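You operate a simulated robot arm through the tools that you are given. There is no shell and no other tool.

The job below is to be done with a simulated robot arm. You get a single attempt, and the scene is never put back.

JOB
Turn the main switch off, then take the black lead off its post and cap the post.
Fine: the lead stands on top of the minus battery, the black cap goes on the minus post, the red lead stays on, the lid ends shut. Set down upright: black lead.
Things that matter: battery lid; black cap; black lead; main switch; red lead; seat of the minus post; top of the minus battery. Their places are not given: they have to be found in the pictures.

Only the result counts: the job must be done as asked and must still hold three seconds after the hand-in. Knocking over, shifting, dropping, spilling or breaking anything else fails it. A push-on lid holds only when it is set on centred and level and pressed home; a screw cap is set on level and turned clockwise until tight.

ROBOT AND FRAMES
A 7-joint arm with a two-finger parallel gripper, fixed in place. Base frame: the origin is on the floor under the middle of its stand, x ahead of it, y to its left, z up; the work surface is at about z = 960. Lengths are in mm, angles in rad, forces in N, time in s.
It reaches about 1247 mm from its shoulder. Its first joint turns from -2.304 to 2.304 rad. Payload 3.91 kg.
The TCP is the grasp point between the finger pads, 30 mm short of the fingertips. In the tool frame z runs along the fingers and y along their closing line. The gripper opens to 110 mm. The fingers are 20 mm wide and 10 mm thick; the gripper's body (48 by 112 mm) begins 55 mm behind the TCP.
Orientation is that of the tool frame in the base frame, as [roll, pitch, yaw] about the fixed x, y, z axes, in that order (R = Rz(yaw) Ry(pitch) Rx(roll)). With the fingers straight down and closing along the base's y, the tool's x points along the base's -x, its y along +y and its z along -z.

CONTROLS
- The arm moves only by the tool apply_moves. Its argument "series" is a list of rows, each a list of 7 numbers: the gripper command, from -1 (shut) to 1 (fully open), values between in proportion, then the shift along the base's x, y, z in mm, then the turn, a rotation vector about the base's x, y, z in rad. In form: [[fingers, dx, dy, dz, ax, ay, az], ...]. A call has 1 to 20 rows; each row shifts and turns the commanded pose from where the row before left it. Each row takes 0.2 s and may step no farther than 50 mm and 0.15 rad from the row before; otherwise, or with a gripper value out of range, the whole call is refused. A pose out of reach is approached as far as the arm can. The call stops where the force on the tool passes 90 N (or 10 N more than at its start, if that is more) or the arm is blocked; 0.2 s more then pass. Each finger travels about 108 mm/s and halts on what it meets, pressing with about 29 N; the grip force reading is that of the motor and also rises with nothing between the fingers. The clock runs only during rows and for 0.2 s after the last one: add rows that do not move to give the fingers time. The reply holds the time, the measured pose of the TCP, the force on the tool along the base axes, the opening and the grip force, in the units named above and with some noise, with the torque about the TCP (base axes, N m) and any sound that the robot's microphone picked up.
- Cameras (640 x 400 px; columns grow to the right, rows downward): "scene" is fixed at [221.3, 497.4, 1697.1]; the picture's right is [-0.10, -1.00, 0.00], its down [-0.76, 0.07, -0.65] and it looks along [0.65, -0.06, -0.76] (base axes); focal length 214 px, centre (320, 200). "wrist" rides on the gripper at [72, 17, -103] in the tool frame; the picture's right is [-0.23, 0.97, 0.00], its down [-0.76, -0.18, -0.62] and it looks along [-0.61, -0.14, 0.78] (tool axes); focal length 222 px, centre (320, 200).
- capture(camera): a new picture of that camera. The clock stands still meanwhile.
- point_at(camera, pixels): for up to 12 pixels [column, row] of the newest picture of that camera ("zoom" is the newest enlarged one), the place [x, y, z] in the base frame of the surface seen there, good to about 2 mm. The clock stands still meanwhile.
- zoom(camera, box): a new picture of the part [left, top, right, bottom] of that camera's present view, enlarged. The clock stands still meanwhile.
- job_done(): hands the job in; it is judged then, once.

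Leave the gripper open and the arm clear of the work at the hand-in unless told otherwise.

The tools are called after "Emit:" by a JSON object that holds its "op" and its "data". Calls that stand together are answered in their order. apply_moves: Moves the arm, as the interface text tells. Its arguments: {"type":"object","properties":{"series":{"type":"array","items":{"type":"array","items":{"type":"number"}}}},"required":["series"]} The other tools are called the same way: capture (camera) takes a picture; point_at (camera, pixels) gives the place of the surface under pixels of a picture; zoom (camera, box) takes an enlarged picture of a part of a camera's view; job_done () hands the job in.

At the start:

```text
time_s: 0.0
ee_pos: [459.3, 358.8, 1493.6]
tool_rot: [3.142, 0.0, -3.14]
contact_force: [-0.7, 0.1, 0.0]
moment: [0.01, 0.02, -0.01]
width: 110.1
grasp_force: 0.0
```

scene: 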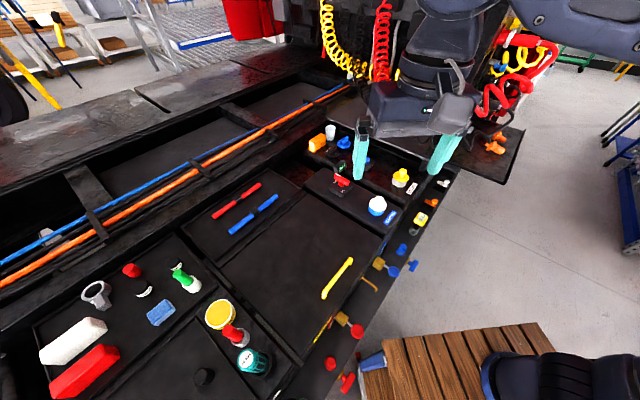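
wrist: 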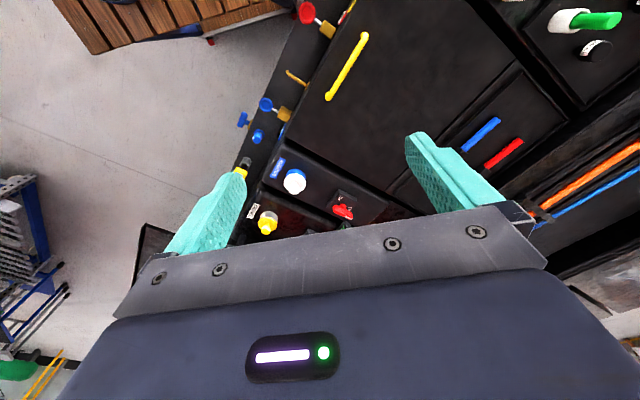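

I see a truck-frame scene with several compartments. I'll first enlarge several parts of the scene view to find the batteries, switch, leads, cap and lid.

Emit:
{"op": "zoom", "data": {"camera": "scene", "box": [280, 100, 480, 225]}}

Emit:
{"op": "zoom", "data": {"camera": "scene", "box": [20, 240, 300, 400]}}

Emit:
{"op": "zoom", "data": {"camera": "scene", "box": [280, 200, 480, 400]}}

Emit:
{"op": "zoom", "data": {"camera": "wrist", "box": [220, 100, 420, 250]}}

```text
3.20 times, centred on (380, 162) of scene
```

zoom: 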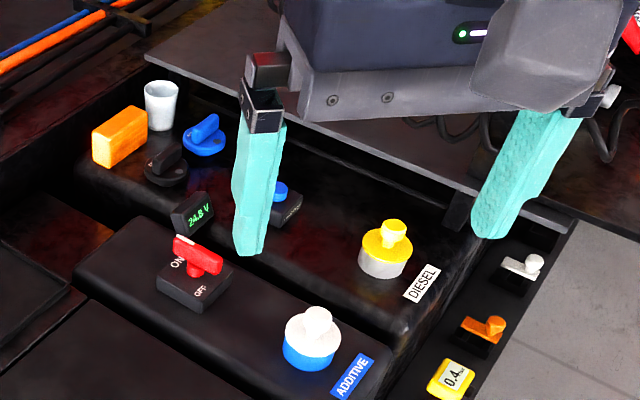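

```text
2.29 times, centred on (160, 320) of scene
```

zoom: 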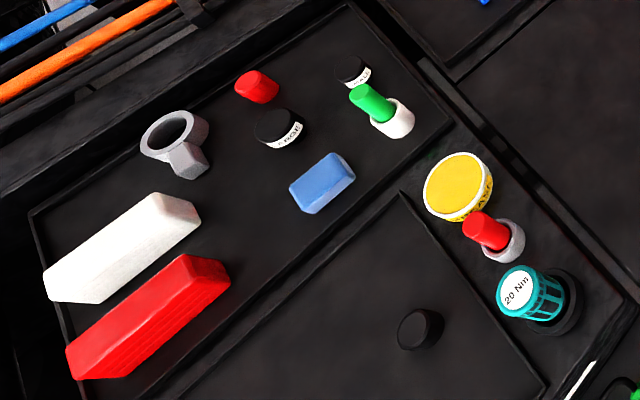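

```text
2.00 times, centred on (380, 300) of scene
```

zoom: 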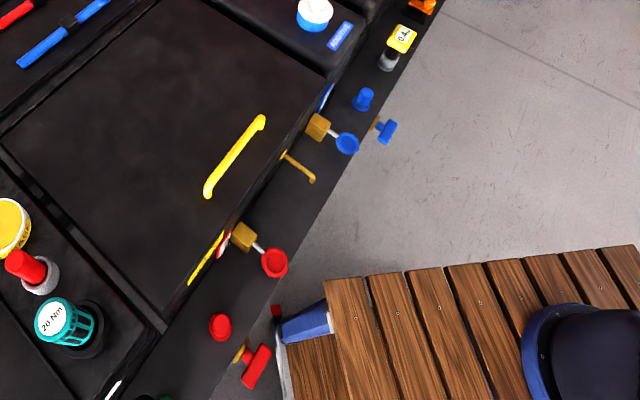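

```text
2.67 times, centred on (320, 175) of wrist
```

zoom: 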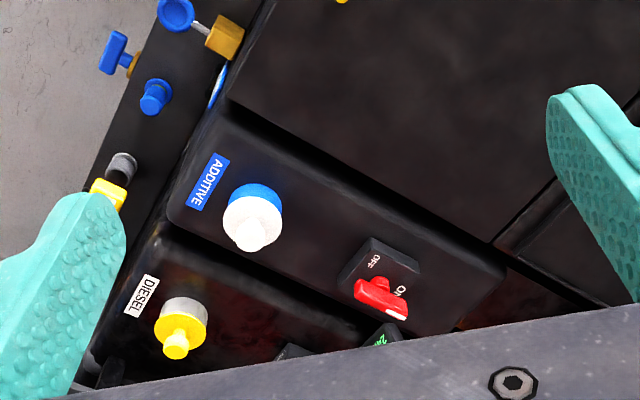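

The main switch looks to be the red handle with ON/OFF marks near scene pixel (342,181). The battery lid may be the large black plate with the yellow handle near (338,278). I'll read coordinates for these and for the other items.

Emit:
{"op": "point_at", "data": {"camera": "scene", "pixels": [[342, 178], [336, 190], [336, 278], [352, 260], [323, 297], [250, 240], [310, 200], [380, 250], [203, 377], [302, 345], [240, 310], [377, 206]]}}

Emit:
{"op": "zoom", "data": {"camera": "scene", "box": [190, 150, 410, 400]}}

Emit:
{"op": "zoom", "data": {"camera": "scene", "box": [120, 330, 300, 400]}}

Emit:
{"op": "zoom", "data": {"camera": "wrist", "box": [220, 0, 640, 200]}}

```text
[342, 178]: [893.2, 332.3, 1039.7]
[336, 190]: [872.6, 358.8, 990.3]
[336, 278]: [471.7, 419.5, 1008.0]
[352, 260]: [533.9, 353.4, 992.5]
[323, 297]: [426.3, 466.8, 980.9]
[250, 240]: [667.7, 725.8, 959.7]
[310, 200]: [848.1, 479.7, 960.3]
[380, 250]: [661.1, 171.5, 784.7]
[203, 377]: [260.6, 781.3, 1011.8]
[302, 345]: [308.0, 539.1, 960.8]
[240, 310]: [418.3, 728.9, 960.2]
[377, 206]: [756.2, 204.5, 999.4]
```

```text
1.60 times, centred on (300, 275) of scene
```

zoom: 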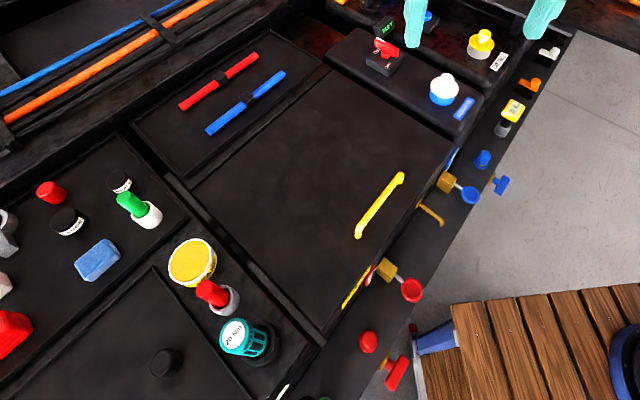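

```text
3.56 times, centred on (210, 365) of scene
```

zoom: 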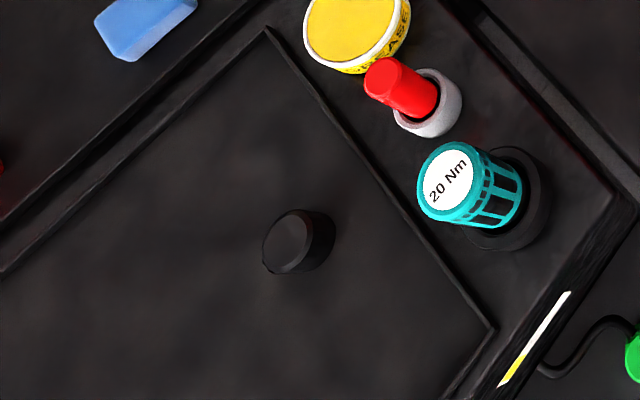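

```text
1.52 times, centred on (430, 100) of wrist
```

zoom: 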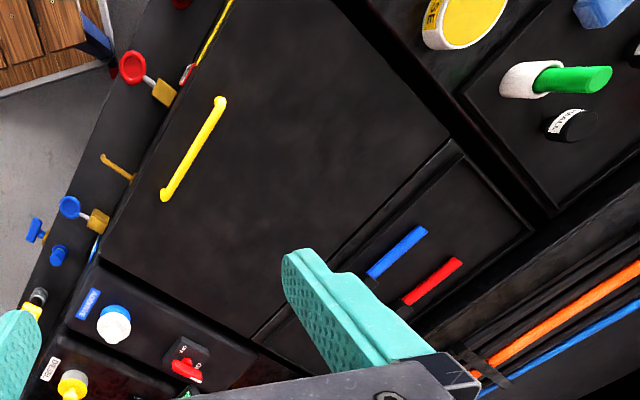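

I'll read heights around the black knob at (203,377), the big plate's edges, and the plate with the red and blue sticks, to work out which one is the battery lid.

Emit:
{"op": "point_at", "data": {"camera": "scene", "pixels": [[203, 377], [210, 385], [185, 370], [230, 380], [190, 330], [160, 380], [200, 345], [255, 390], [275, 340], [310, 330], [330, 330], [295, 385]]}}

Emit:
{"op": "point_at", "data": {"camera": "scene", "pixels": [[237, 203], [254, 214], [225, 220], [265, 185], [283, 178], [196, 210], [215, 240], [229, 264], [306, 191], [388, 240], [340, 310], [300, 250]]}}

Emit:
{"op": "zoom", "data": {"camera": "scene", "box": [190, 160, 310, 250]}}

Emit:
{"op": "zoom", "data": {"camera": "scene", "box": [280, 230, 400, 350]}}

```text
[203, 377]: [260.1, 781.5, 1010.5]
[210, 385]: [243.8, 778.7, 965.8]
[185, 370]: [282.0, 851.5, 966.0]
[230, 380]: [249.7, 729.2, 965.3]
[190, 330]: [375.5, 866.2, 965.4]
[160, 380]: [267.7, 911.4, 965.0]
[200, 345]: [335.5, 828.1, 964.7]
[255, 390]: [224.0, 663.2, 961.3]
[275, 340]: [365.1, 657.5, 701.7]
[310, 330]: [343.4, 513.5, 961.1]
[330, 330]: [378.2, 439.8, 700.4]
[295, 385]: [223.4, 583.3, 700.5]
```

```text
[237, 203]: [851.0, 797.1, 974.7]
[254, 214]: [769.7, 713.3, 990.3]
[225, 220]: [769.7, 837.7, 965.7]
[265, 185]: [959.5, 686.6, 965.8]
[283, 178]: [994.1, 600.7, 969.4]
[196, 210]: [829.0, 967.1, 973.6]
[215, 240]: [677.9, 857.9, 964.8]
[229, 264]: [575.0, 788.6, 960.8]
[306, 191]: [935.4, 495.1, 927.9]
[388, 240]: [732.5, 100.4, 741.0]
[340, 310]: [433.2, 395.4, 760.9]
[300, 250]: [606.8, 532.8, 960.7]
```

```text
4.44 times, centred on (250, 205) of scene
```

zoom: 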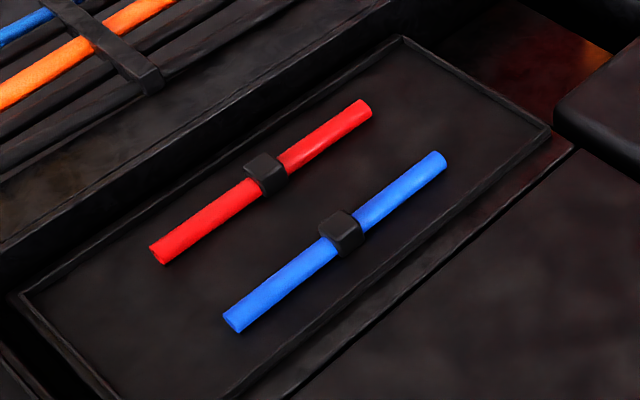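

```text
3.33 times, centred on (340, 290) of scene
```

zoom: 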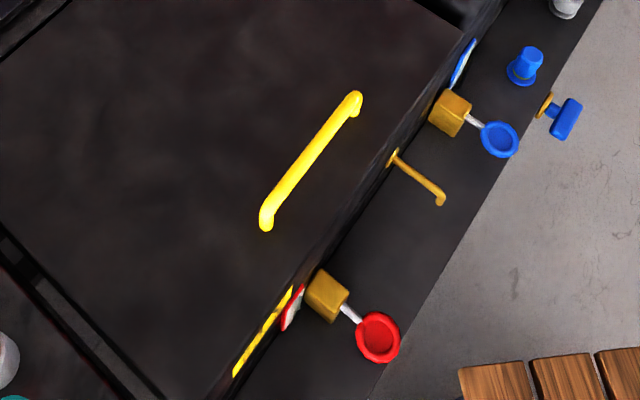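

The big plate with the yellow handle is at about z=960. I'll zoom further on the small items on the left tray, the far tank and the front face to find cap candidates.

Emit:
{"op": "zoom", "data": {"camera": "scene", "box": [110, 250, 210, 330]}}

Emit:
{"op": "zoom", "data": {"camera": "scene", "box": [300, 110, 380, 170]}}

Emit:
{"op": "zoom", "data": {"camera": "scene", "box": [370, 160, 470, 230]}}

Emit:
{"op": "zoom", "data": {"camera": "scene", "box": [230, 320, 370, 400]}}

```text
5.00 times, centred on (160, 290) of scene
```

zoom: 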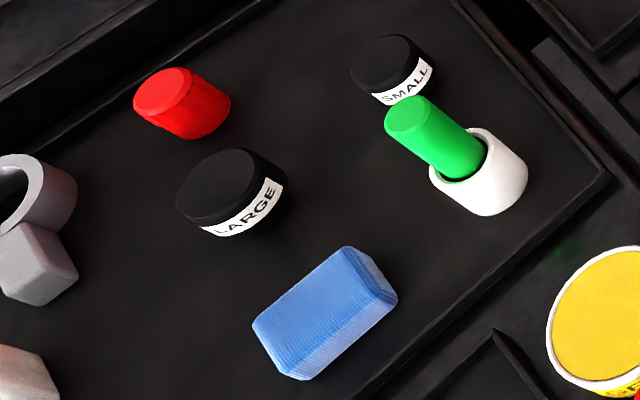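

```text
6.67 times, centred on (340, 140) of scene
```

zoom: 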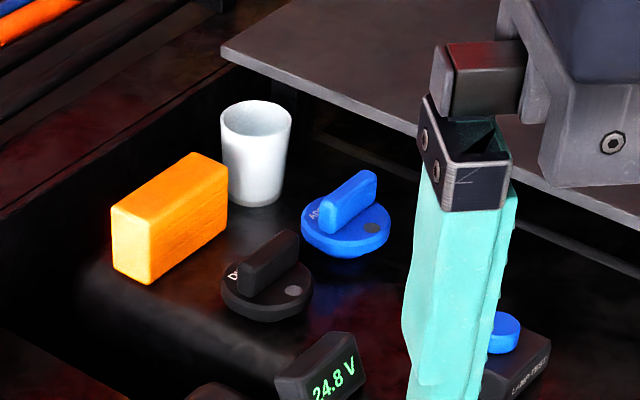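

```text
5.71 times, centred on (420, 195) of scene
```

zoom: 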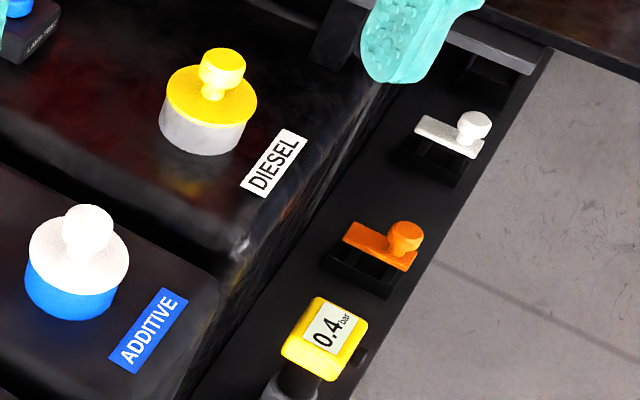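

```text
4.57 times, centred on (300, 360) of scene
```

zoom: 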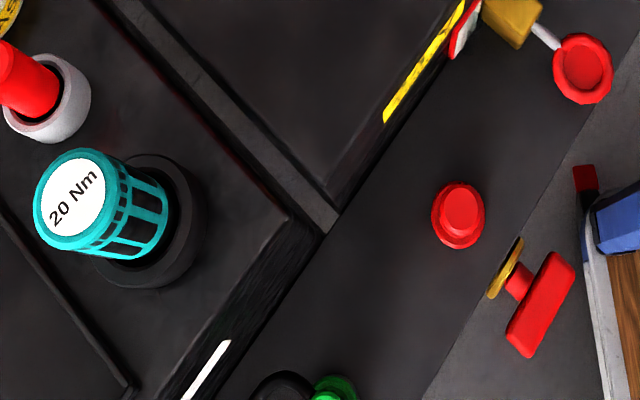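

The red cap (about (133,271)) and the black cap (about (203,377)) look like a pair of post caps, and the red rotary handle looks like the main switch. I'll move the wrist camera toward the switch to look at it from about 300 mm.

Emit:
{"op": "apply_moves", "data": {"series": [[1, 25.8, 1.3, -27.6, 0, 0, 0], [1, 25.8, 1.3, -27.6, 0, 0, 0], [1, 25.8, 1.3, -27.6, 0, 0, 0], [1, 25.8, 1.3, -27.6, 0, 0, 0], [1, 25.8, 1.3, -27.6, 0, 0, 0], [1, 25.8, 1.3, -27.6, 0, 0, 0], [1, 25.8, 1.3, -27.6, 0, 0, 0], [1, 25.8, 1.3, -27.6, 0, 0, 0], [1, 25.8, 1.3, -27.6, 0, 0, 0], [1, 25.8, 1.3, -27.6, 0, 0, 0]]}}

Emit:
{"op": "capture", "data": {"camera": "wrist"}}

Emit:
{"op": "capture", "data": {"camera": "scene"}}

```text
time_s: 2.2
ee_pos: [718.0, 368.8, 1219.8]
tool_rot: [3.14, 0.002, -3.139]
contact_force: [-0.8, 0.2, 0.3]
moment: [0.02, -0.04, -0.02]
width: 110.3
grasp_force: 0.1
```

```text
taken
```

wrist: 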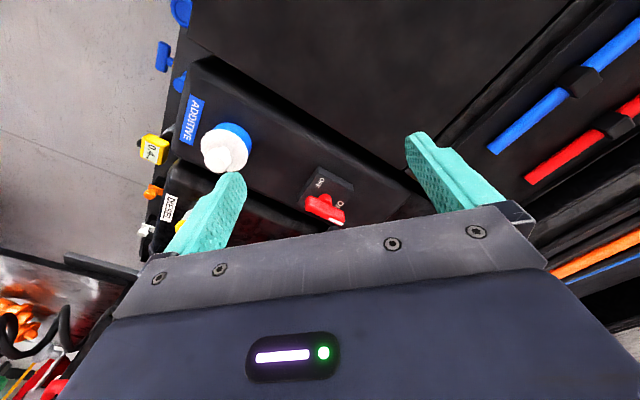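

```text
taken
```

scene: 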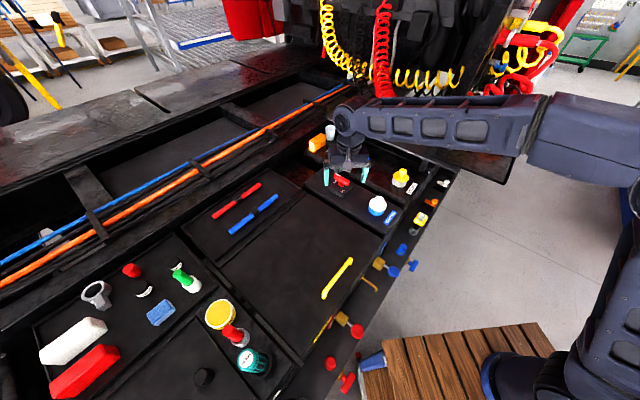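

The switch shows near wrist pixel (325,205). I'll zoom in and then read points on its handle.

Emit:
{"op": "zoom", "data": {"camera": "wrist", "box": [280, 150, 380, 235]}}

Emit:
{"op": "zoom", "data": {"camera": "scene", "box": [300, 150, 400, 220]}}

```text
4.71 times, centred on (330, 192) of wrist
```

zoom: 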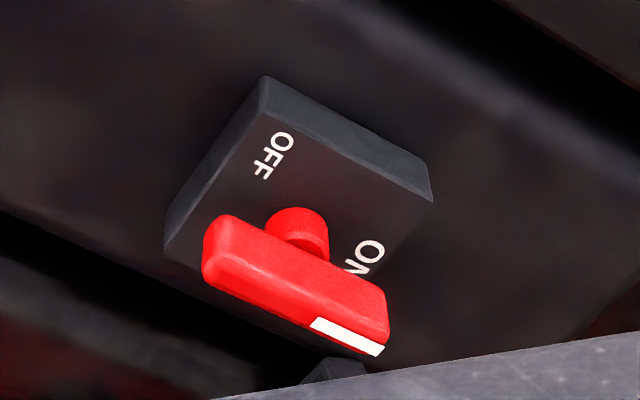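

```text
5.71 times, centred on (350, 185) of scene
```

zoom: 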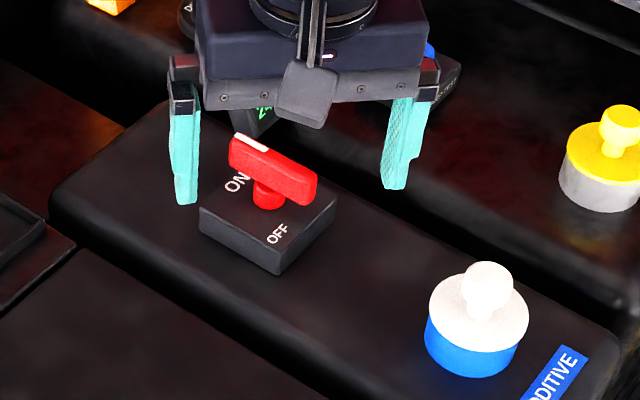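

The bar handle has a white pointer end, which now points at ON; OFF is a quarter turn away. I'll read points on the handle and its base from the newest zoom (scene).

Emit:
{"op": "point_at", "data": {"camera": "zoom", "pixels": [[240, 142], [262, 152], [285, 164], [308, 180], [300, 188], [240, 158], [237, 183], [278, 233], [205, 210], [274, 248], [330, 203], [255, 215]]}}

Emit:
{"op": "point_at", "data": {"camera": "wrist", "pixels": [[307, 198], [320, 204], [340, 211], [325, 200], [321, 183], [345, 200], [317, 170], [346, 181], [306, 206], [312, 212], [343, 217], [322, 208]]}}

```text
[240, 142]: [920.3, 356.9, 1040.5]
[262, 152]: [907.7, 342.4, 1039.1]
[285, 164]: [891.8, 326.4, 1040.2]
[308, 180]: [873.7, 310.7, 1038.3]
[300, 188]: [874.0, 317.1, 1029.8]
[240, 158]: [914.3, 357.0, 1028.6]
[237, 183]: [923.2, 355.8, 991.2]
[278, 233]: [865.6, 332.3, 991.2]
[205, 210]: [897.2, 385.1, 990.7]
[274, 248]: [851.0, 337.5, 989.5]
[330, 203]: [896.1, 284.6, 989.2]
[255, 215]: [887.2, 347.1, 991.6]
```

```text
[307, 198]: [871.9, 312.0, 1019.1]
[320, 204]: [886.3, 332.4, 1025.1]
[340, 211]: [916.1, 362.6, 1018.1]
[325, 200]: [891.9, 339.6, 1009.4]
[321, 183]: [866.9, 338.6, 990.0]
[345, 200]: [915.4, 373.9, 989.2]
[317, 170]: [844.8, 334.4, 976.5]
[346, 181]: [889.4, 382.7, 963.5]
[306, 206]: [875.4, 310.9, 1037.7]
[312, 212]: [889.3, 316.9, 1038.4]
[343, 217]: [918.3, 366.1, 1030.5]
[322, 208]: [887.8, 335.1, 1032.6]
```

I'll zoom in tighter on the switch labels from the wrist camera to see where OFF lies relative to the pivot.

Emit:
{"op": "zoom", "data": {"camera": "wrist", "box": [298, 163, 358, 223]}}

Emit:
{"op": "zoom", "data": {"camera": "scene", "box": [330, 170, 365, 200]}}

```text
6.67 times, centred on (328, 193) of wrist
```

zoom: 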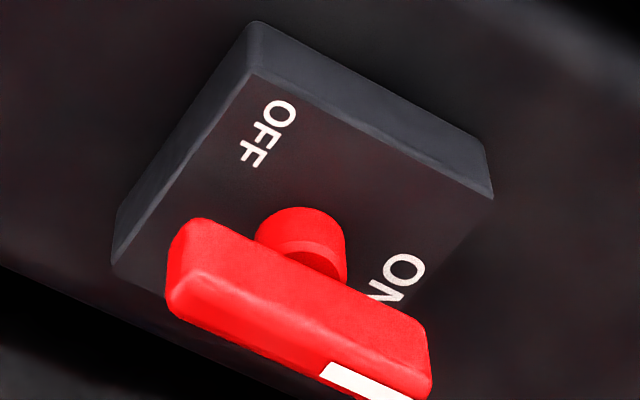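

```text
13.33 times, centred on (348, 185) of scene
```

zoom: 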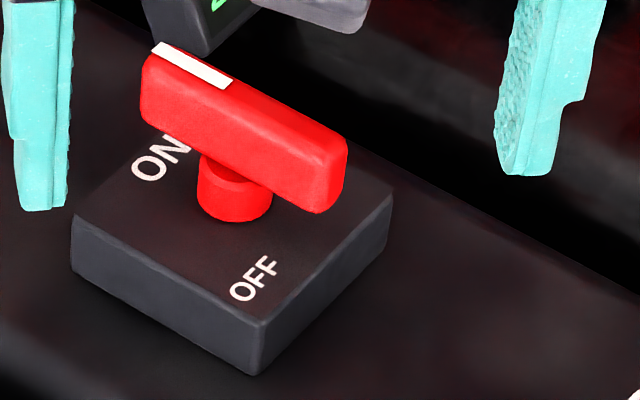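

OFF lies at the box's lower-left corner in the scene view: pivot about (897,336), ON at about +45° and OFF at about 180° in the base frame. That means roughly a 135° counter-clockwise turn. Next I'll check the heights of nearby objects, such as the voltmeter and additive cap, and map the lid's edges.

Emit:
{"op": "capture", "data": {"camera": "scene"}}

Emit:
{"op": "zoom", "data": {"camera": "scene", "box": [290, 110, 390, 220]}}

Emit:
{"op": "point_at", "data": {"camera": "scene", "pixels": [[347, 168], [341, 163], [377, 198], [377, 206], [320, 141], [318, 185], [365, 190], [345, 215], [331, 133], [372, 165], [358, 168], [300, 196]]}}

```text
taken
```

scene: 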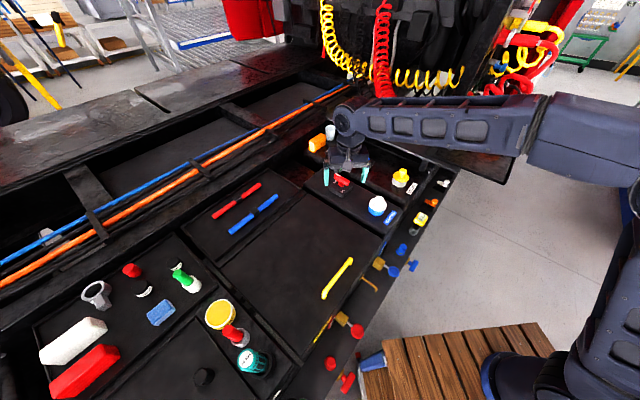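

```text
3.64 times, centred on (340, 165) of scene
```

zoom: 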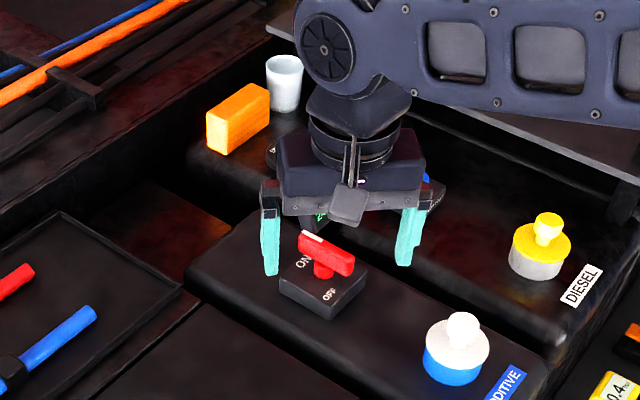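

```text
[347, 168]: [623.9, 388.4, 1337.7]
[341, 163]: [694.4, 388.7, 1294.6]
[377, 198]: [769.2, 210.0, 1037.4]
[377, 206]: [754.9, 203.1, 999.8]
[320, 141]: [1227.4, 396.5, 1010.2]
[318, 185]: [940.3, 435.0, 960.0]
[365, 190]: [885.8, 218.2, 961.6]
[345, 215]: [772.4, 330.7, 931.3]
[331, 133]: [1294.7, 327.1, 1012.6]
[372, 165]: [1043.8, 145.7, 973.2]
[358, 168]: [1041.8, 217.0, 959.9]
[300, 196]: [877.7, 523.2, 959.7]
```

The switch box top is at z≈991 and the bar handle spans z≈1016–1040, with nothing tall nearby. I'll turn the tool -135° so the fingers will straddle the bar, and move above the pivot (897,336) at z≈1120.

Emit:
{"op": "apply_moves", "data": {"series": [[0.3, 11.2, -2.06, -6.25, 0, 0, -0.1473], [0.3, 11.2, -2.06, -6.25, 0, 0, -0.1473], [0.3, 11.2, -2.06, -6.25, 0, 0, -0.1473], [0.3, 11.2, -2.06, -6.25, 0, 0, -0.1473], [0.3, 11.2, -2.06, -6.25, 0, 0, -0.1473], [0.3, 11.2, -2.06, -6.25, 0, 0, -0.1473], [0.3, 11.2, -2.06, -6.25, 0, 0, -0.1473], [0.3, 11.2, -2.06, -6.25, 0, 0, -0.1473], [0.3, 11.2, -2.06, -6.25, 0, 0, -0.1473], [0.3, 11.2, -2.06, -6.25, 0, 0, -0.1473], [0.3, 11.2, -2.06, -6.25, 0, 0, -0.1473], [0.3, 11.2, -2.06, -6.25, 0, 0, -0.1473], [0.3, 11.2, -2.06, -6.25, 0, 0, -0.1473], [0.3, 11.2, -2.06, -6.25, 0, 0, -0.1473], [0.3, 11.2, -2.06, -6.25, 0, 0, -0.1473], [0.3, 11.2, -2.06, -6.25, 0, 0, -0.1473]]}}

Emit:
{"op": "capture", "data": {"camera": "wrist"}}

Emit:
{"op": "zoom", "data": {"camera": "scene", "box": [300, 120, 400, 220]}}

```text
time_s: 5.6
ee_pos: [895.4, 339.4, 1119.8]
tool_rot: [-3.141, -0.002, 0.785]
contact_force: [-0.6, 0.4, -0.5]
moment: [0.01, 0.02, -0.02]
width: 71.4
grasp_force: 0.0
```

```text
taken
```

wrist: 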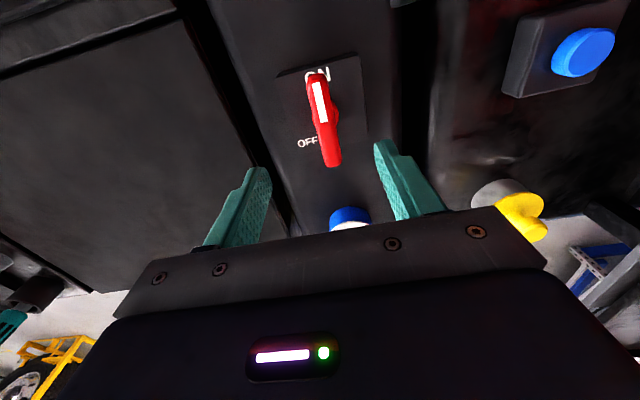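

```text
4.00 times, centred on (350, 170) of scene
```

zoom: 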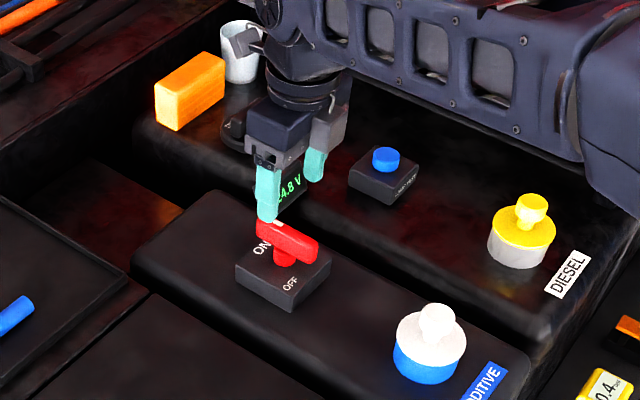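

The tool turned fine. I'll read the handle precisely from this view: bar ends near wrist (316,80) and (333,160).

Emit:
{"op": "zoom", "data": {"camera": "wrist", "box": [270, 50, 380, 180]}}

Emit:
{"op": "point_at", "data": {"camera": "wrist", "pixels": [[316, 78], [318, 100], [326, 125], [333, 158], [330, 120], [320, 130], [306, 143], [318, 73], [284, 80], [361, 62], [335, 165], [312, 90]]}}

```text
3.08 times, centred on (325, 115) of wrist
```

zoom: 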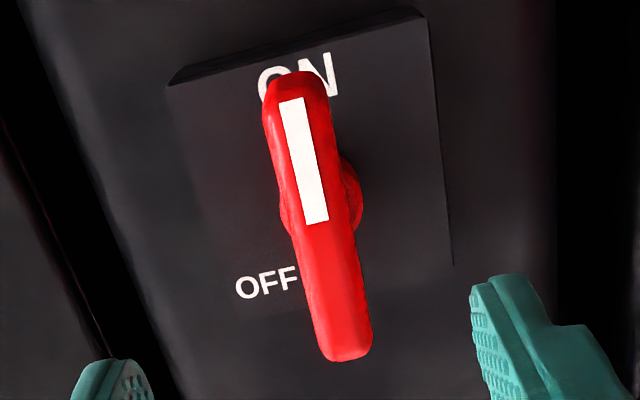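

```text
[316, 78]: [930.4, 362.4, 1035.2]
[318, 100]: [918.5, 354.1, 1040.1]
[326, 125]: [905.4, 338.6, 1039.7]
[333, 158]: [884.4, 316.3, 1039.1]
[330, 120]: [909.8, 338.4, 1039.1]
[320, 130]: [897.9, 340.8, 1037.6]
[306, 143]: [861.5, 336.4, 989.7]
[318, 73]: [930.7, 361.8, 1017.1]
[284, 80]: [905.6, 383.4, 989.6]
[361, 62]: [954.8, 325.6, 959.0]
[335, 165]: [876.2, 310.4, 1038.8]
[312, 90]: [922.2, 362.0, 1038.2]
```

The bar's centre is about (901,335) with its axis at 44–45°, matching the finger alignment. I'll go down to z≈1031 around the bar and close.

Emit:
{"op": "apply_moves", "data": {"series": [[0.1, 4.5, -4, -30, 0, 0, 0], [0.1, 0, 0, -30, 0, 0, 0], [0.1, 0, 0, -28, 0, 0, 0], [0.1, 0, 0, 0, 0, 0, 0]]}}

Emit:
{"op": "zoom", "data": {"camera": "scene", "box": [310, 140, 390, 210]}}

```text
time_s: 6.6
ee_pos: [899.8, 334.6, 1030.4]
tool_rot: [3.141, 0.001, 0.785]
contact_force: [0.3, -0.2, 0.2]
moment: [0.01, 0.0, 0.01]
width: 60.6
grasp_force: 0.1
```

```text
5.71 times, centred on (350, 175) of scene
```

zoom: 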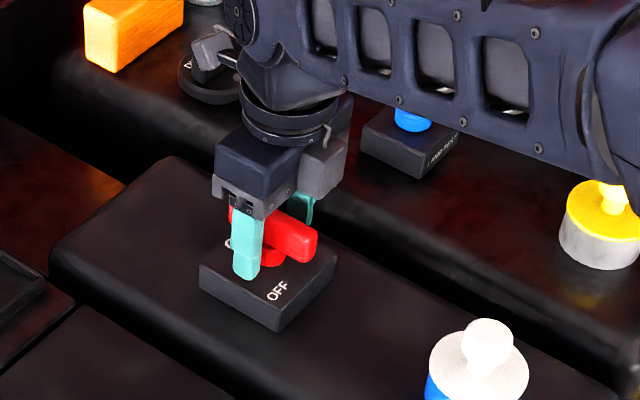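

The fingers straddle the bar with clearance from the base. I'll close on it now.

Emit:
{"op": "apply_moves", "data": {"series": [[-0.8, 0, 0, 0, 0, 0, 0], [-0.8, 0, 0, 0, 0, 0, 0], [-0.8, 0, 0, 0, 0, 0, 0]]}}

```text
time_s: 7.4
ee_pos: [899.6, 335.0, 1030.5]
tool_rot: [-3.141, 0.001, 0.785]
contact_force: [-2.5, 1.5, -2.0]
moment: [0.05, -0.23, 0.0]
width: 25.6
grasp_force: 45.1
```

The opening reads 25.6 mm, so the tips are probably squeezing the round stem below the bar. I'll open, rise about 18 mm so only the flat bar is gripped, and close again.

Emit:
{"op": "apply_moves", "data": {"series": [[-0.2, 0, 0, 0, 0, 0, 0], [-0.2, 0, 0, 18, 0, 0, 0], [-0.9, 0, 0, 0, 0, 0, 0], [-0.9, 0, 0, 0, 0, 0, 0], [-0.9, 0, 0, 0, 0, 0, 0]]}}

```text
time_s: 8.6
ee_pos: [900.2, 335.5, 1047.8]
tool_rot: [-3.141, -0.001, 0.785]
contact_force: [-10.4, 4.7, 0.2]
moment: [-0.33, 0.5, -0.01]
width: 17.3
grasp_force: 45.5
```

Now 17.3 mm, which matches the flat bar. I'll turn counter-clockwise (+z) in steps and watch the torque.

Emit:
{"op": "apply_moves", "data": {"series": [[-0.9, 0, 0, 0, 0, 0, 0.1], [-0.9, 0, 0, 0, 0, 0, 0.1], [-0.9, 0, 0, 0, 0, 0, 0.1], [-0.9, 0, 0, 0, 0, 0, 0.1], [-0.9, 0, 0, 0, 0, 0, 0.1]]}}

Emit:
{"op": "zoom", "data": {"camera": "scene", "box": [310, 140, 390, 210]}}

```text
time_s: 9.8
ee_pos: [902.1, 334.0, 1048.2]
tool_rot: [3.14, -0.002, 1.287]
contact_force: [6.3, 9.3, 5.0]
moment: [0.66, 0.03, -0.03]
width: 17.0
grasp_force: 44.7
```

```text
5.71 times, centred on (350, 175) of scene
```

zoom: 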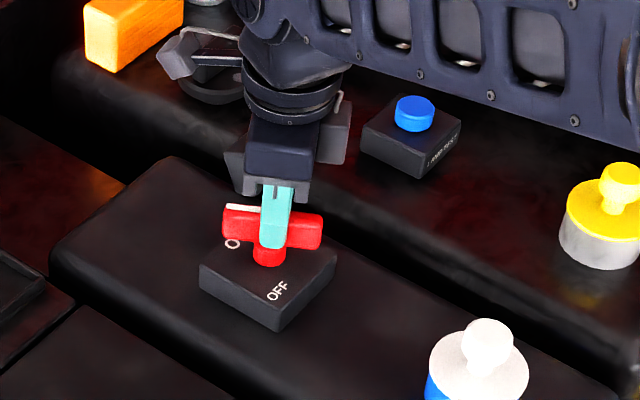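

The handle turns freely with low torque, so I'll continue counter-clockwise.

Emit:
{"op": "apply_moves", "data": {"series": [[-0.9, 0, 0, 0, 0, 0, 0.1], [-0.9, 0, 0, 0, 0, 0, 0.1], [-0.9, 0, 0, 0, 0, 0, 0.1], [-0.9, 0, 0, 0, 0, 0, 0.1], [-0.9, 0, 0, 0, 0, 0, 0.1], [-0.9, 0, 0, 0, 0, 0, 0.1], [-0.9, 0, 0, 0, 0, 0, 0.1], [-0.9, 0, 0, 0, 0, 0, 0.1], [-0.9, 0, 0, 0, 0, 0, 0.1], [-0.9, 0, 0, 0, 0, 0, 0.1], [-0.9, 0, 0, 0, 0, 0, 0.1]]}}

Emit:
{"op": "zoom", "data": {"camera": "scene", "box": [310, 140, 390, 210]}}

```text
time_s: 12.2
ee_pos: [899.4, 334.7, 1046.1]
tool_rot: [-3.139, -0.002, 2.387]
contact_force: [30.6, 17.2, 3.6]
moment: [0.59, -0.49, -0.46]
width: 22.3
grasp_force: 16.5
```

```text
5.71 times, centred on (350, 175) of scene
```

zoom: 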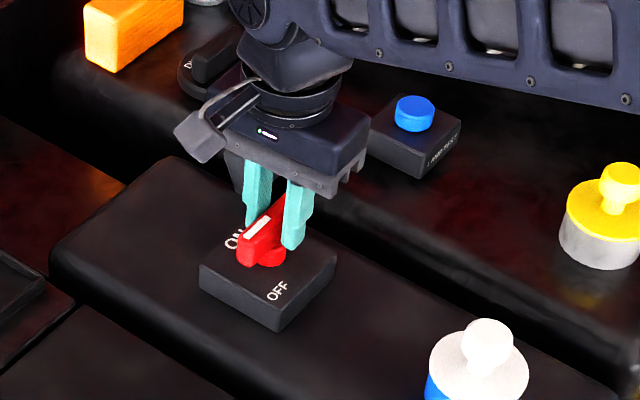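

The torque and opening changed (22.3 mm, -0.46 N·m), so the handle may have hit a stop or be slipping. I'll open the fingers and rise to see where the handle points and what the voltmeter shows.

Emit:
{"op": "apply_moves", "data": {"series": [[0.1, 0, 0, 0, 0, 0, 0], [0.1, 0, 0, 0, 0, 0, 0], [0.1, 0, 0, 30, 0, 0, 0], [0.1, 0, 0, 40, 0, 0, 0], [0.1, 0, 0, 30, 0, 0, 0]]}}

Emit:
{"op": "capture", "data": {"camera": "wrist"}}

Emit:
{"op": "zoom", "data": {"camera": "scene", "box": [310, 140, 390, 210]}}

```text
time_s: 13.4
ee_pos: [900.3, 334.3, 1147.9]
tool_rot: [3.141, 0.001, 2.385]
contact_force: [-0.1, 0.1, -0.6]
moment: [-0.02, 0.03, 0.01]
width: 60.5
grasp_force: 0.1
```

```text
taken
```

wrist: 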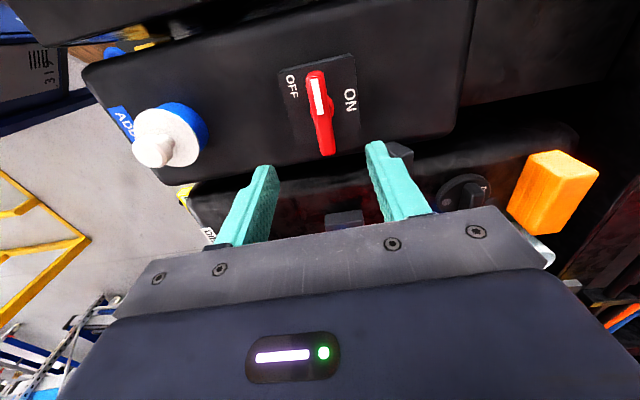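

```text
5.71 times, centred on (350, 175) of scene
```

zoom: 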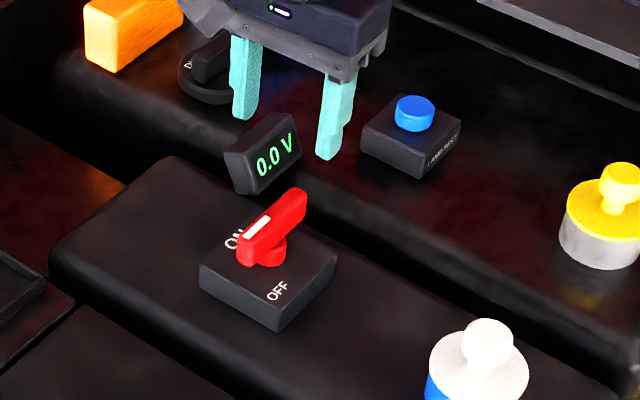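

The voltmeter now reads 0.0 V. I'll measure the handle's actual angle to confirm it's at the OFF end.

Emit:
{"op": "zoom", "data": {"camera": "wrist", "box": [260, 40, 380, 170]}}

Emit:
{"op": "point_at", "data": {"camera": "wrist", "pixels": [[315, 74], [317, 90], [322, 120], [328, 150], [326, 140], [350, 100], [291, 86], [319, 105]]}}

```text
3.08 times, centred on (320, 105) of wrist
```

zoom: 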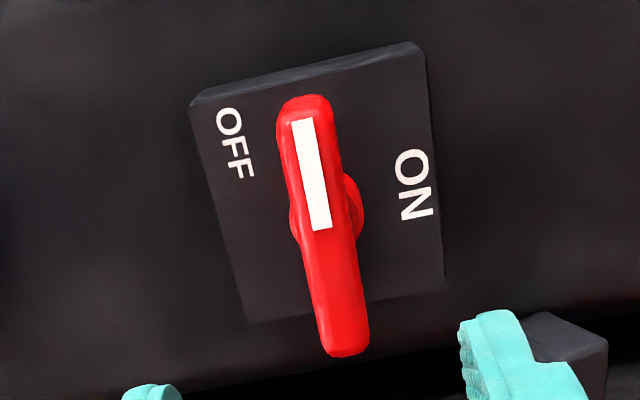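

```text
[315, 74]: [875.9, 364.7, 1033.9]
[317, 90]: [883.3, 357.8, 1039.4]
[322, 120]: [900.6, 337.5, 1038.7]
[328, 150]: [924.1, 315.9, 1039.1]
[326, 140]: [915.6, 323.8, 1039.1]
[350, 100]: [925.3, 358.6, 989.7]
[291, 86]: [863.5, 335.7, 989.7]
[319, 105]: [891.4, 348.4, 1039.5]
```

The handle now lies at about 134°, exactly 90° from ON, and the meter reads 0.0 V. To make sure it's against its end stop and not part-way, I'll regrip it and nudge it slightly further while watching the torque.

Emit:
{"op": "apply_moves", "data": {"series": [[0.1, 0.5, 1, -50, 0, 0, -0.03], [0.1, 0, 0, -49, 0, 0, 0], [-0.9, 0, 0, 0, 0, 0, 0], [-0.9, 0, 0, 0, 0, 0, 0], [-0.9, 0, 0, 0, 0, 0, 0]]}}

Emit:
{"op": "apply_moves", "data": {"series": [[-0.9, 0, 0, 0, 0, 0, 0.05], [-0.9, 0, 0, 0, 0, 0, 0.05]]}}

Emit:
{"op": "apply_moves", "data": {"series": [[-0.9, 0, 0, 0, 0, 0, 0.05], [-0.9, 0, 0, 0, 0, 0, 0.05]]}}

```text
time_s: 14.6
ee_pos: [901.7, 336.2, 1051.9]
tool_rot: [3.14, 0.001, 2.356]
contact_force: [18.3, 13.3, 11.1]
moment: [0.18, -0.29, -0.02]
width: 17.2
grasp_force: 45.0
```

```text
time_s: 15.2
ee_pos: [902.3, 336.0, 1051.7]
tool_rot: [3.139, 0.003, 2.456]
contact_force: [25.6, 17.8, 24.0]
moment: [0.29, 0.19, -1.23]
width: 18.3
grasp_force: 45.1
```

```text
time_s: 15.8
ee_pos: [902.7, 335.4, 1049.9]
tool_rot: [3.138, 0.002, 2.556]
contact_force: [38.5, 19.8, 31.6]
moment: [0.27, 0.07, -1.32]
width: 20.5
grasp_force: 45.1
```

The torque rose to -1.3 N·m and the pads are being forced apart, so this is the end stop. I'll turn back to neutral, release and rise.

Emit:
{"op": "apply_moves", "data": {"series": [[-0.9, 0, 0, 0, 0, 0, -0.1], [-0.9, 0, 0, 0, 0, 0, -0.09], [0.1, 0, 0, 0, 0, 0, 0], [0.1, 0, 0, 0, 0, 0, 0], [0.1, 0, 0, 45, 0, 0, 0], [0.1, 0, 0, 45, 0, 0, 0], [0.3, 0, 0, 45, 0, 0, 0]]}}

Emit:
{"op": "zoom", "data": {"camera": "scene", "box": [310, 140, 390, 210]}}

Emit:
{"op": "capture", "data": {"camera": "wrist"}}

```text
time_s: 17.4
ee_pos: [899.2, 331.8, 1184.0]
tool_rot: [-3.138, -0.001, 2.367]
contact_force: [1.0, -0.1, -0.6]
moment: [0.02, 0.03, -0.01]
width: 71.5
grasp_force: 0.0
```

```text
5.71 times, centred on (350, 175) of scene
```

zoom: 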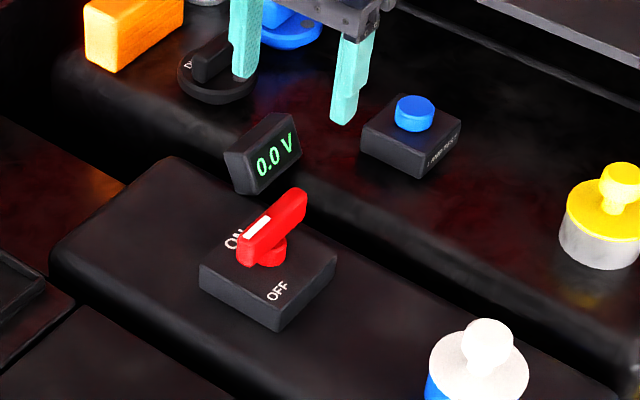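

```text
taken
```

wrist: 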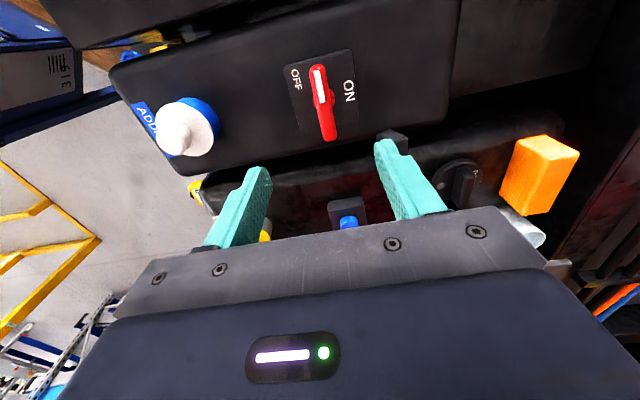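

The switch is off and holding at 0.0 V. Now I'll map the big plate with the yellow handle: its corners, any seam or hinge, and what lies around it.

Emit:
{"op": "zoom", "data": {"camera": "scene", "box": [200, 230, 340, 370]}}

Emit:
{"op": "zoom", "data": {"camera": "scene", "box": [290, 170, 430, 290]}}

Emit:
{"op": "zoom", "data": {"camera": "scene", "box": [190, 150, 350, 270]}}

```text
2.86 times, centred on (270, 300) of scene
```

zoom: 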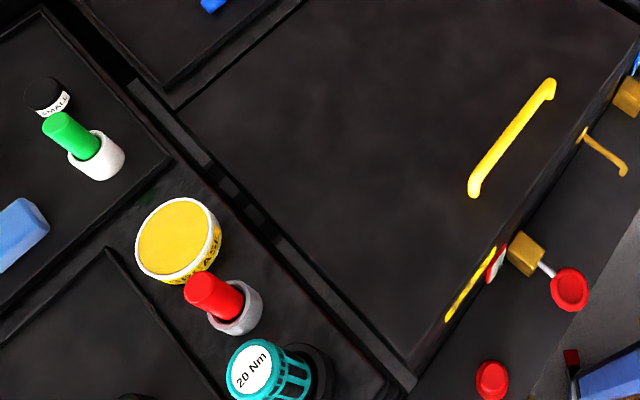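

```text
3.33 times, centred on (360, 230) of scene
```

zoom: 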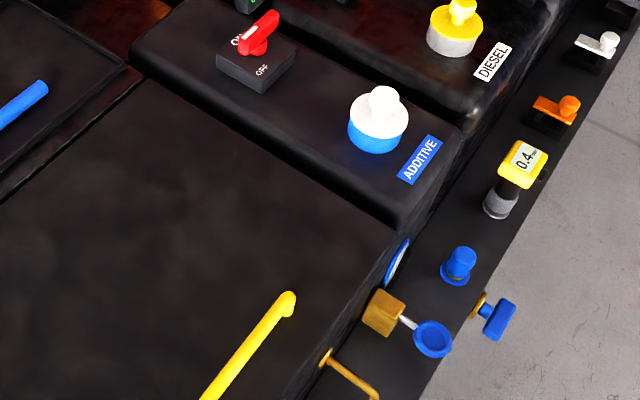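

```text
3.33 times, centred on (270, 210) of scene
```

zoom: 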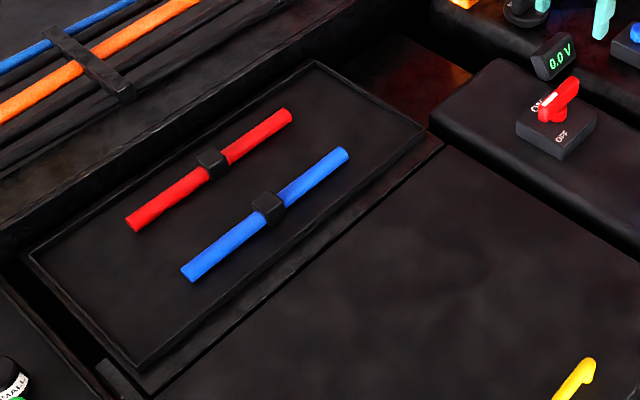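

A seam runs along the plate's back edge (next to the stick tray), suggesting a hinge there, with the handle near the front edge. I'll measure the corners, edges and the handle.

Emit:
{"op": "point_at", "data": {"camera": "scene", "pixels": [[222, 268], [306, 197], [380, 240], [301, 352], [262, 230], [262, 312], [345, 217], [340, 298], [265, 225], [300, 349], [221, 271], [303, 200]]}}

Emit:
{"op": "zoom", "data": {"camera": "scene", "box": [310, 250, 370, 310]}}

```text
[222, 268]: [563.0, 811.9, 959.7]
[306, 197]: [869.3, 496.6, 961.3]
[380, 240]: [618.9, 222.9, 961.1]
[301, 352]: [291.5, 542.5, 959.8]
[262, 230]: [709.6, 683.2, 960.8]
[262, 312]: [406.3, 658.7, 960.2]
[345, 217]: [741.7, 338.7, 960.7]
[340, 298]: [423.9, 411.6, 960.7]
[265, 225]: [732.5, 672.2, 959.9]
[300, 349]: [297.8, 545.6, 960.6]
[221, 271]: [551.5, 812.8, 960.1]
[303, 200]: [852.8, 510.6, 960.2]
```

```text
6.67 times, centred on (340, 280) of scene
```

zoom: 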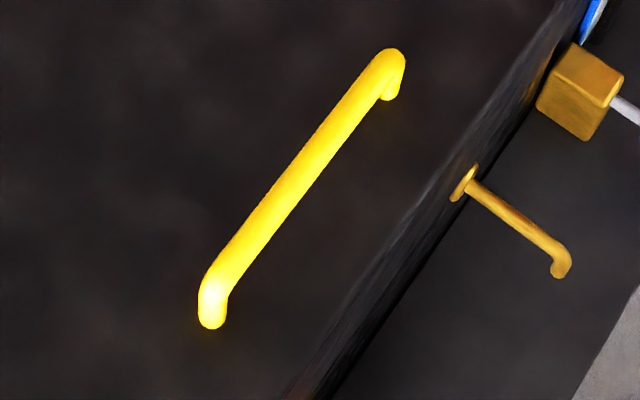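

The plate measures about 450×378 mm, rotated 45°: back (hinge) edge on x+y≈1371, front edge on x+y≈837, handle on x+y≈892 at z≈1000. The current tool yaw already closes across the handle, so I'll move above the handle at a safe height and look.

Emit:
{"op": "apply_moves", "data": {"series": [[0.3, -46, 8.4, 0, 0, 0, 0], [0.3, -46, 8.4, 0, 0, 0, 0], [0.3, -46, 8.4, 0, 0, 0, 0], [0.3, -46, 8.4, 0, 0, 0, 0], [0.3, -46, 8.4, 0, 0, 0, 0], [0.3, -46, 8.4, 0, 0, 0, 0], [0.3, -46, 8.4, 0, 0, 0, 0], [0.3, -46, 8.4, 0, 0, 0, 0], [0.3, -46, 8.4, 0, 0, 0, 0], [0.3, 0, 0, 0, 0, 0, 0]]}}

Emit:
{"op": "capture", "data": {"camera": "wrist"}}

Emit:
{"op": "capture", "data": {"camera": "scene"}}

```text
time_s: 19.6
ee_pos: [486.2, 411.0, 1186.1]
tool_rot: [-3.141, 0.001, 2.365]
contact_force: [-0.2, 0.3, 0.3]
moment: [-0.01, -0.01, 0.01]
width: 71.3
grasp_force: 0.0
```

```text
taken
```

wrist: 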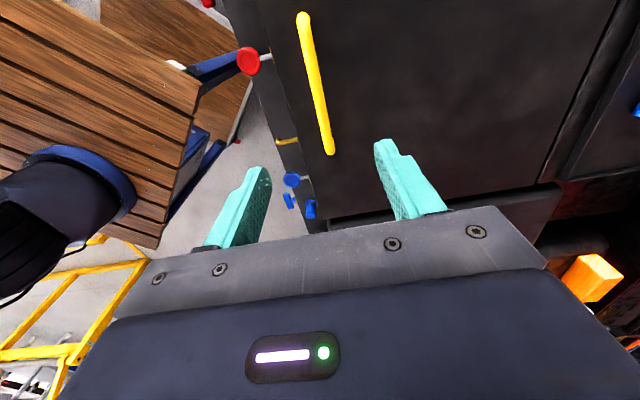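

```text
taken
```

scene: 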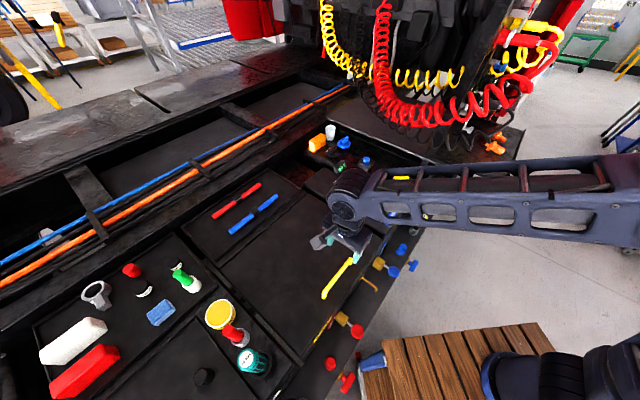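

I can see the handle from (302,18) to (331,150) in the wrist view, so I'll read its position.

Emit:
{"op": "point_at", "data": {"camera": "wrist", "pixels": [[302, 16], [308, 45], [313, 75], [320, 110], [328, 145], [332, 152], [316, 90], [350, 100], [303, 130], [290, 100], [560, 160], [600, 60]]}}

Emit:
{"op": "zoom", "data": {"camera": "wrist", "box": [250, 0, 400, 200]}}

```text
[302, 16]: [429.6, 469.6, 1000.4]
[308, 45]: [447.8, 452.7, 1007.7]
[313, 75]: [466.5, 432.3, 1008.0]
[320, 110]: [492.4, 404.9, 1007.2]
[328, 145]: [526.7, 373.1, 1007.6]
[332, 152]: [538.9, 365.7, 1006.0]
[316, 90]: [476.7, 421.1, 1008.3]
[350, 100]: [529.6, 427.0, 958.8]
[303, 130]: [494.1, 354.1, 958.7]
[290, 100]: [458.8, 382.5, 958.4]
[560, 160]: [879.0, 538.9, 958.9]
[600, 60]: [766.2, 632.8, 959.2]
```

```text
2.00 times, centred on (325, 100) of wrist
```

zoom: 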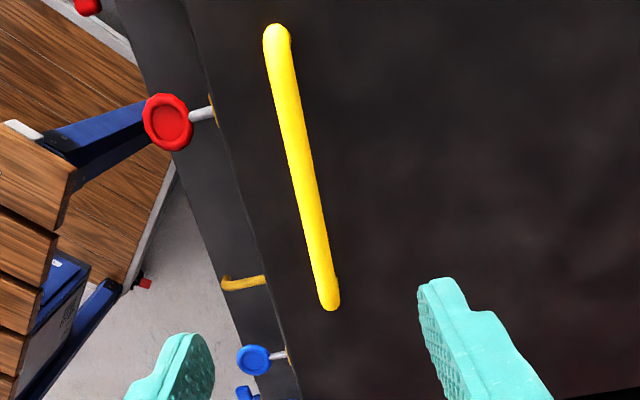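

The handle's centre line is x+y≈899 with its middle at (484,415) and rod top at z≈1008. I'll go down with the TCP at z≈1003 (tips at ~973, above the lid at 960) and close on the rod.

Emit:
{"op": "apply_moves", "data": {"series": [[0.0, -1.5, 3.5, -40, 0, 0, -0.009], [0.0, 0, 0, -45, 0, 0, 0], [0.0, 0, 0, -45, 0, 0, 0], [0.0, 0, 0, -35, 0, 0, 0], [0.0, 0, 0, -18, 0, 0, 0], [0.0, 0, 0, 0, 0, 0, 0]]}}

Emit:
{"op": "zoom", "data": {"camera": "scene", "box": [290, 220, 400, 310]}}

```text
time_s: 21.0
ee_pos: [482.7, 413.8, 1003.9]
tool_rot: [3.142, -0.001, 2.355]
contact_force: [-0.2, -0.3, 0.8]
moment: [0.01, 0.03, 0.01]
width: 55.1
grasp_force: 0.1
```

```text
4.44 times, centred on (345, 265) of scene
```

zoom: 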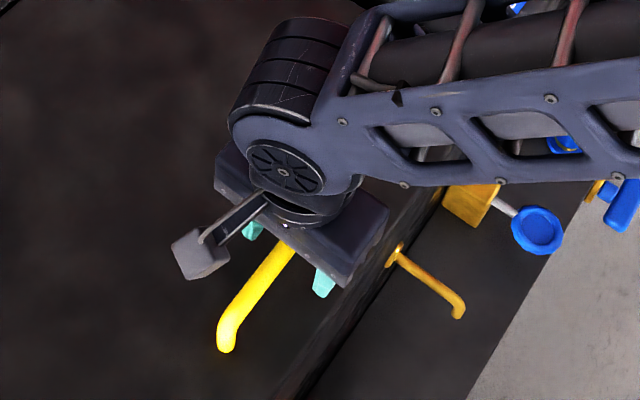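

The rod is between the fingers. I'll close and then lift a little to see how the lid behaves.

Emit:
{"op": "apply_moves", "data": {"series": [[-1, 0, 0, 0, 0, 0, 0], [-1, 0, 0, 0, 0, 0, 0], [-1, 0, 0, 0, 0, 0, 0], [-1, 0, 0, 5, 0, 0, 0], [-1, 0, 0, 5, 0, 0, 0]]}}

Emit:
{"op": "capture", "data": {"camera": "scene"}}

```text
time_s: 22.2
ee_pos: [484.8, 415.0, 1012.7]
tool_rot: [3.139, 0.0, 2.357]
contact_force: [13.7, 26.8, -8.1]
moment: [0.03, -0.06, -0.01]
width: 13.7
grasp_force: 45.1
```

```text
taken
```

scene: 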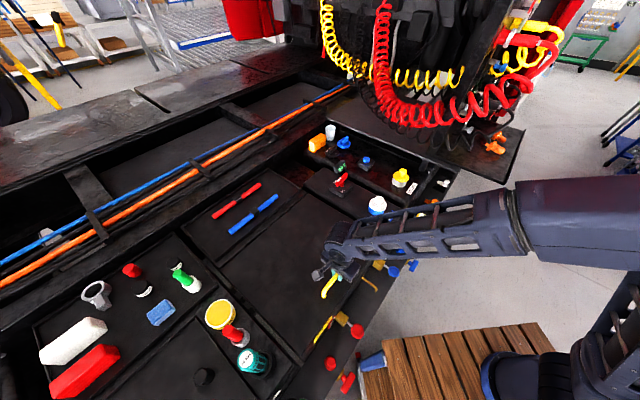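

The lid lifts with only about 8 N at the handle and pulls toward +x+y, as expected for a hinge along the back edge. I'll follow the hinge arc, starting with small steps and checking the force.

Emit:
{"op": "apply_moves", "data": {"series": [[-1, 1.0, 1.0, 0, 0, 0, 0], [-1, 1.2, 1.2, 8, 0, 0, 0], [-1, 1.2, 1.2, 8, 0, 0, 0], [-1, 1.2, 1.2, 7, 0, 0, 0]]}}

```text
time_s: 23.2
ee_pos: [489.1, 418.3, 1035.5]
tool_rot: [-3.14, 0.0, 2.355]
contact_force: [-21.4, -4.1, -0.5]
moment: [0.02, 0.34, -0.02]
width: 13.8
grasp_force: 44.8
```

The force along the closing line flipped to about -18 N, so I'm slightly too far toward the hinge. I'll back off 1 mm and continue along the arc in small steps.

Emit:
{"op": "apply_moves", "data": {"series": [[-1, -0.7, -0.7, 0, 0, 0, 0]]}}

Emit:
{"op": "apply_moves", "data": {"series": [[-1, 3.0, 3.0, 16.3, -0.018, 0.018, 0], [-1, 3.6, 3.6, 16.0, -0.018, 0.018, 0]]}}

```text
time_s: 23.6
ee_pos: [487.4, 417.9, 1035.5]
tool_rot: [3.141, 0.0, 2.355]
contact_force: [-20.2, -1.6, 0.0]
moment: [-0.3, -0.16, -0.01]
width: 13.8
grasp_force: 45.2
```

```text
time_s: 24.2
ee_pos: [494.9, 424.6, 1067.6]
tool_rot: [-3.092, -0.001, 2.358]
contact_force: [-30.1, -4.5, 4.2]
moment: [-0.34, -0.23, -0.14]
width: 13.5
grasp_force: 44.8
```

Forces are modest (about -25 N along the closing line and -18 N along the rod). I'll continue along the arc with small offsets to relieve them.

Emit:
{"op": "apply_moves", "data": {"series": [[-1, 2.4, 4.4, 15.8, -0.018, 0.018, 0], [-1, 2.9, 4.9, 15.4, -0.018, 0.018, 0]]}}

Emit:
{"op": "apply_moves", "data": {"series": [[-1, 4.8, 5.6, 15.0, -0.018, 0.018, 0], [-1, 5.4, 6.2, 14.6, -0.018, 0.018, 0]]}}

```text
time_s: 24.8
ee_pos: [503.2, 433.1, 1097.8]
tool_rot: [-3.041, 0.002, 2.354]
contact_force: [0.2, -9.3, 0.6]
moment: [-0.08, -0.29, 0.05]
width: 13.9
grasp_force: 45.1
```

```text
time_s: 25.4
ee_pos: [514.0, 444.5, 1128.5]
tool_rot: [-2.99, 0.001, 2.353]
contact_force: [26.0, -30.2, -0.5]
moment: [-0.42, -0.46, 0.22]
width: 13.6
grasp_force: 45.0
```

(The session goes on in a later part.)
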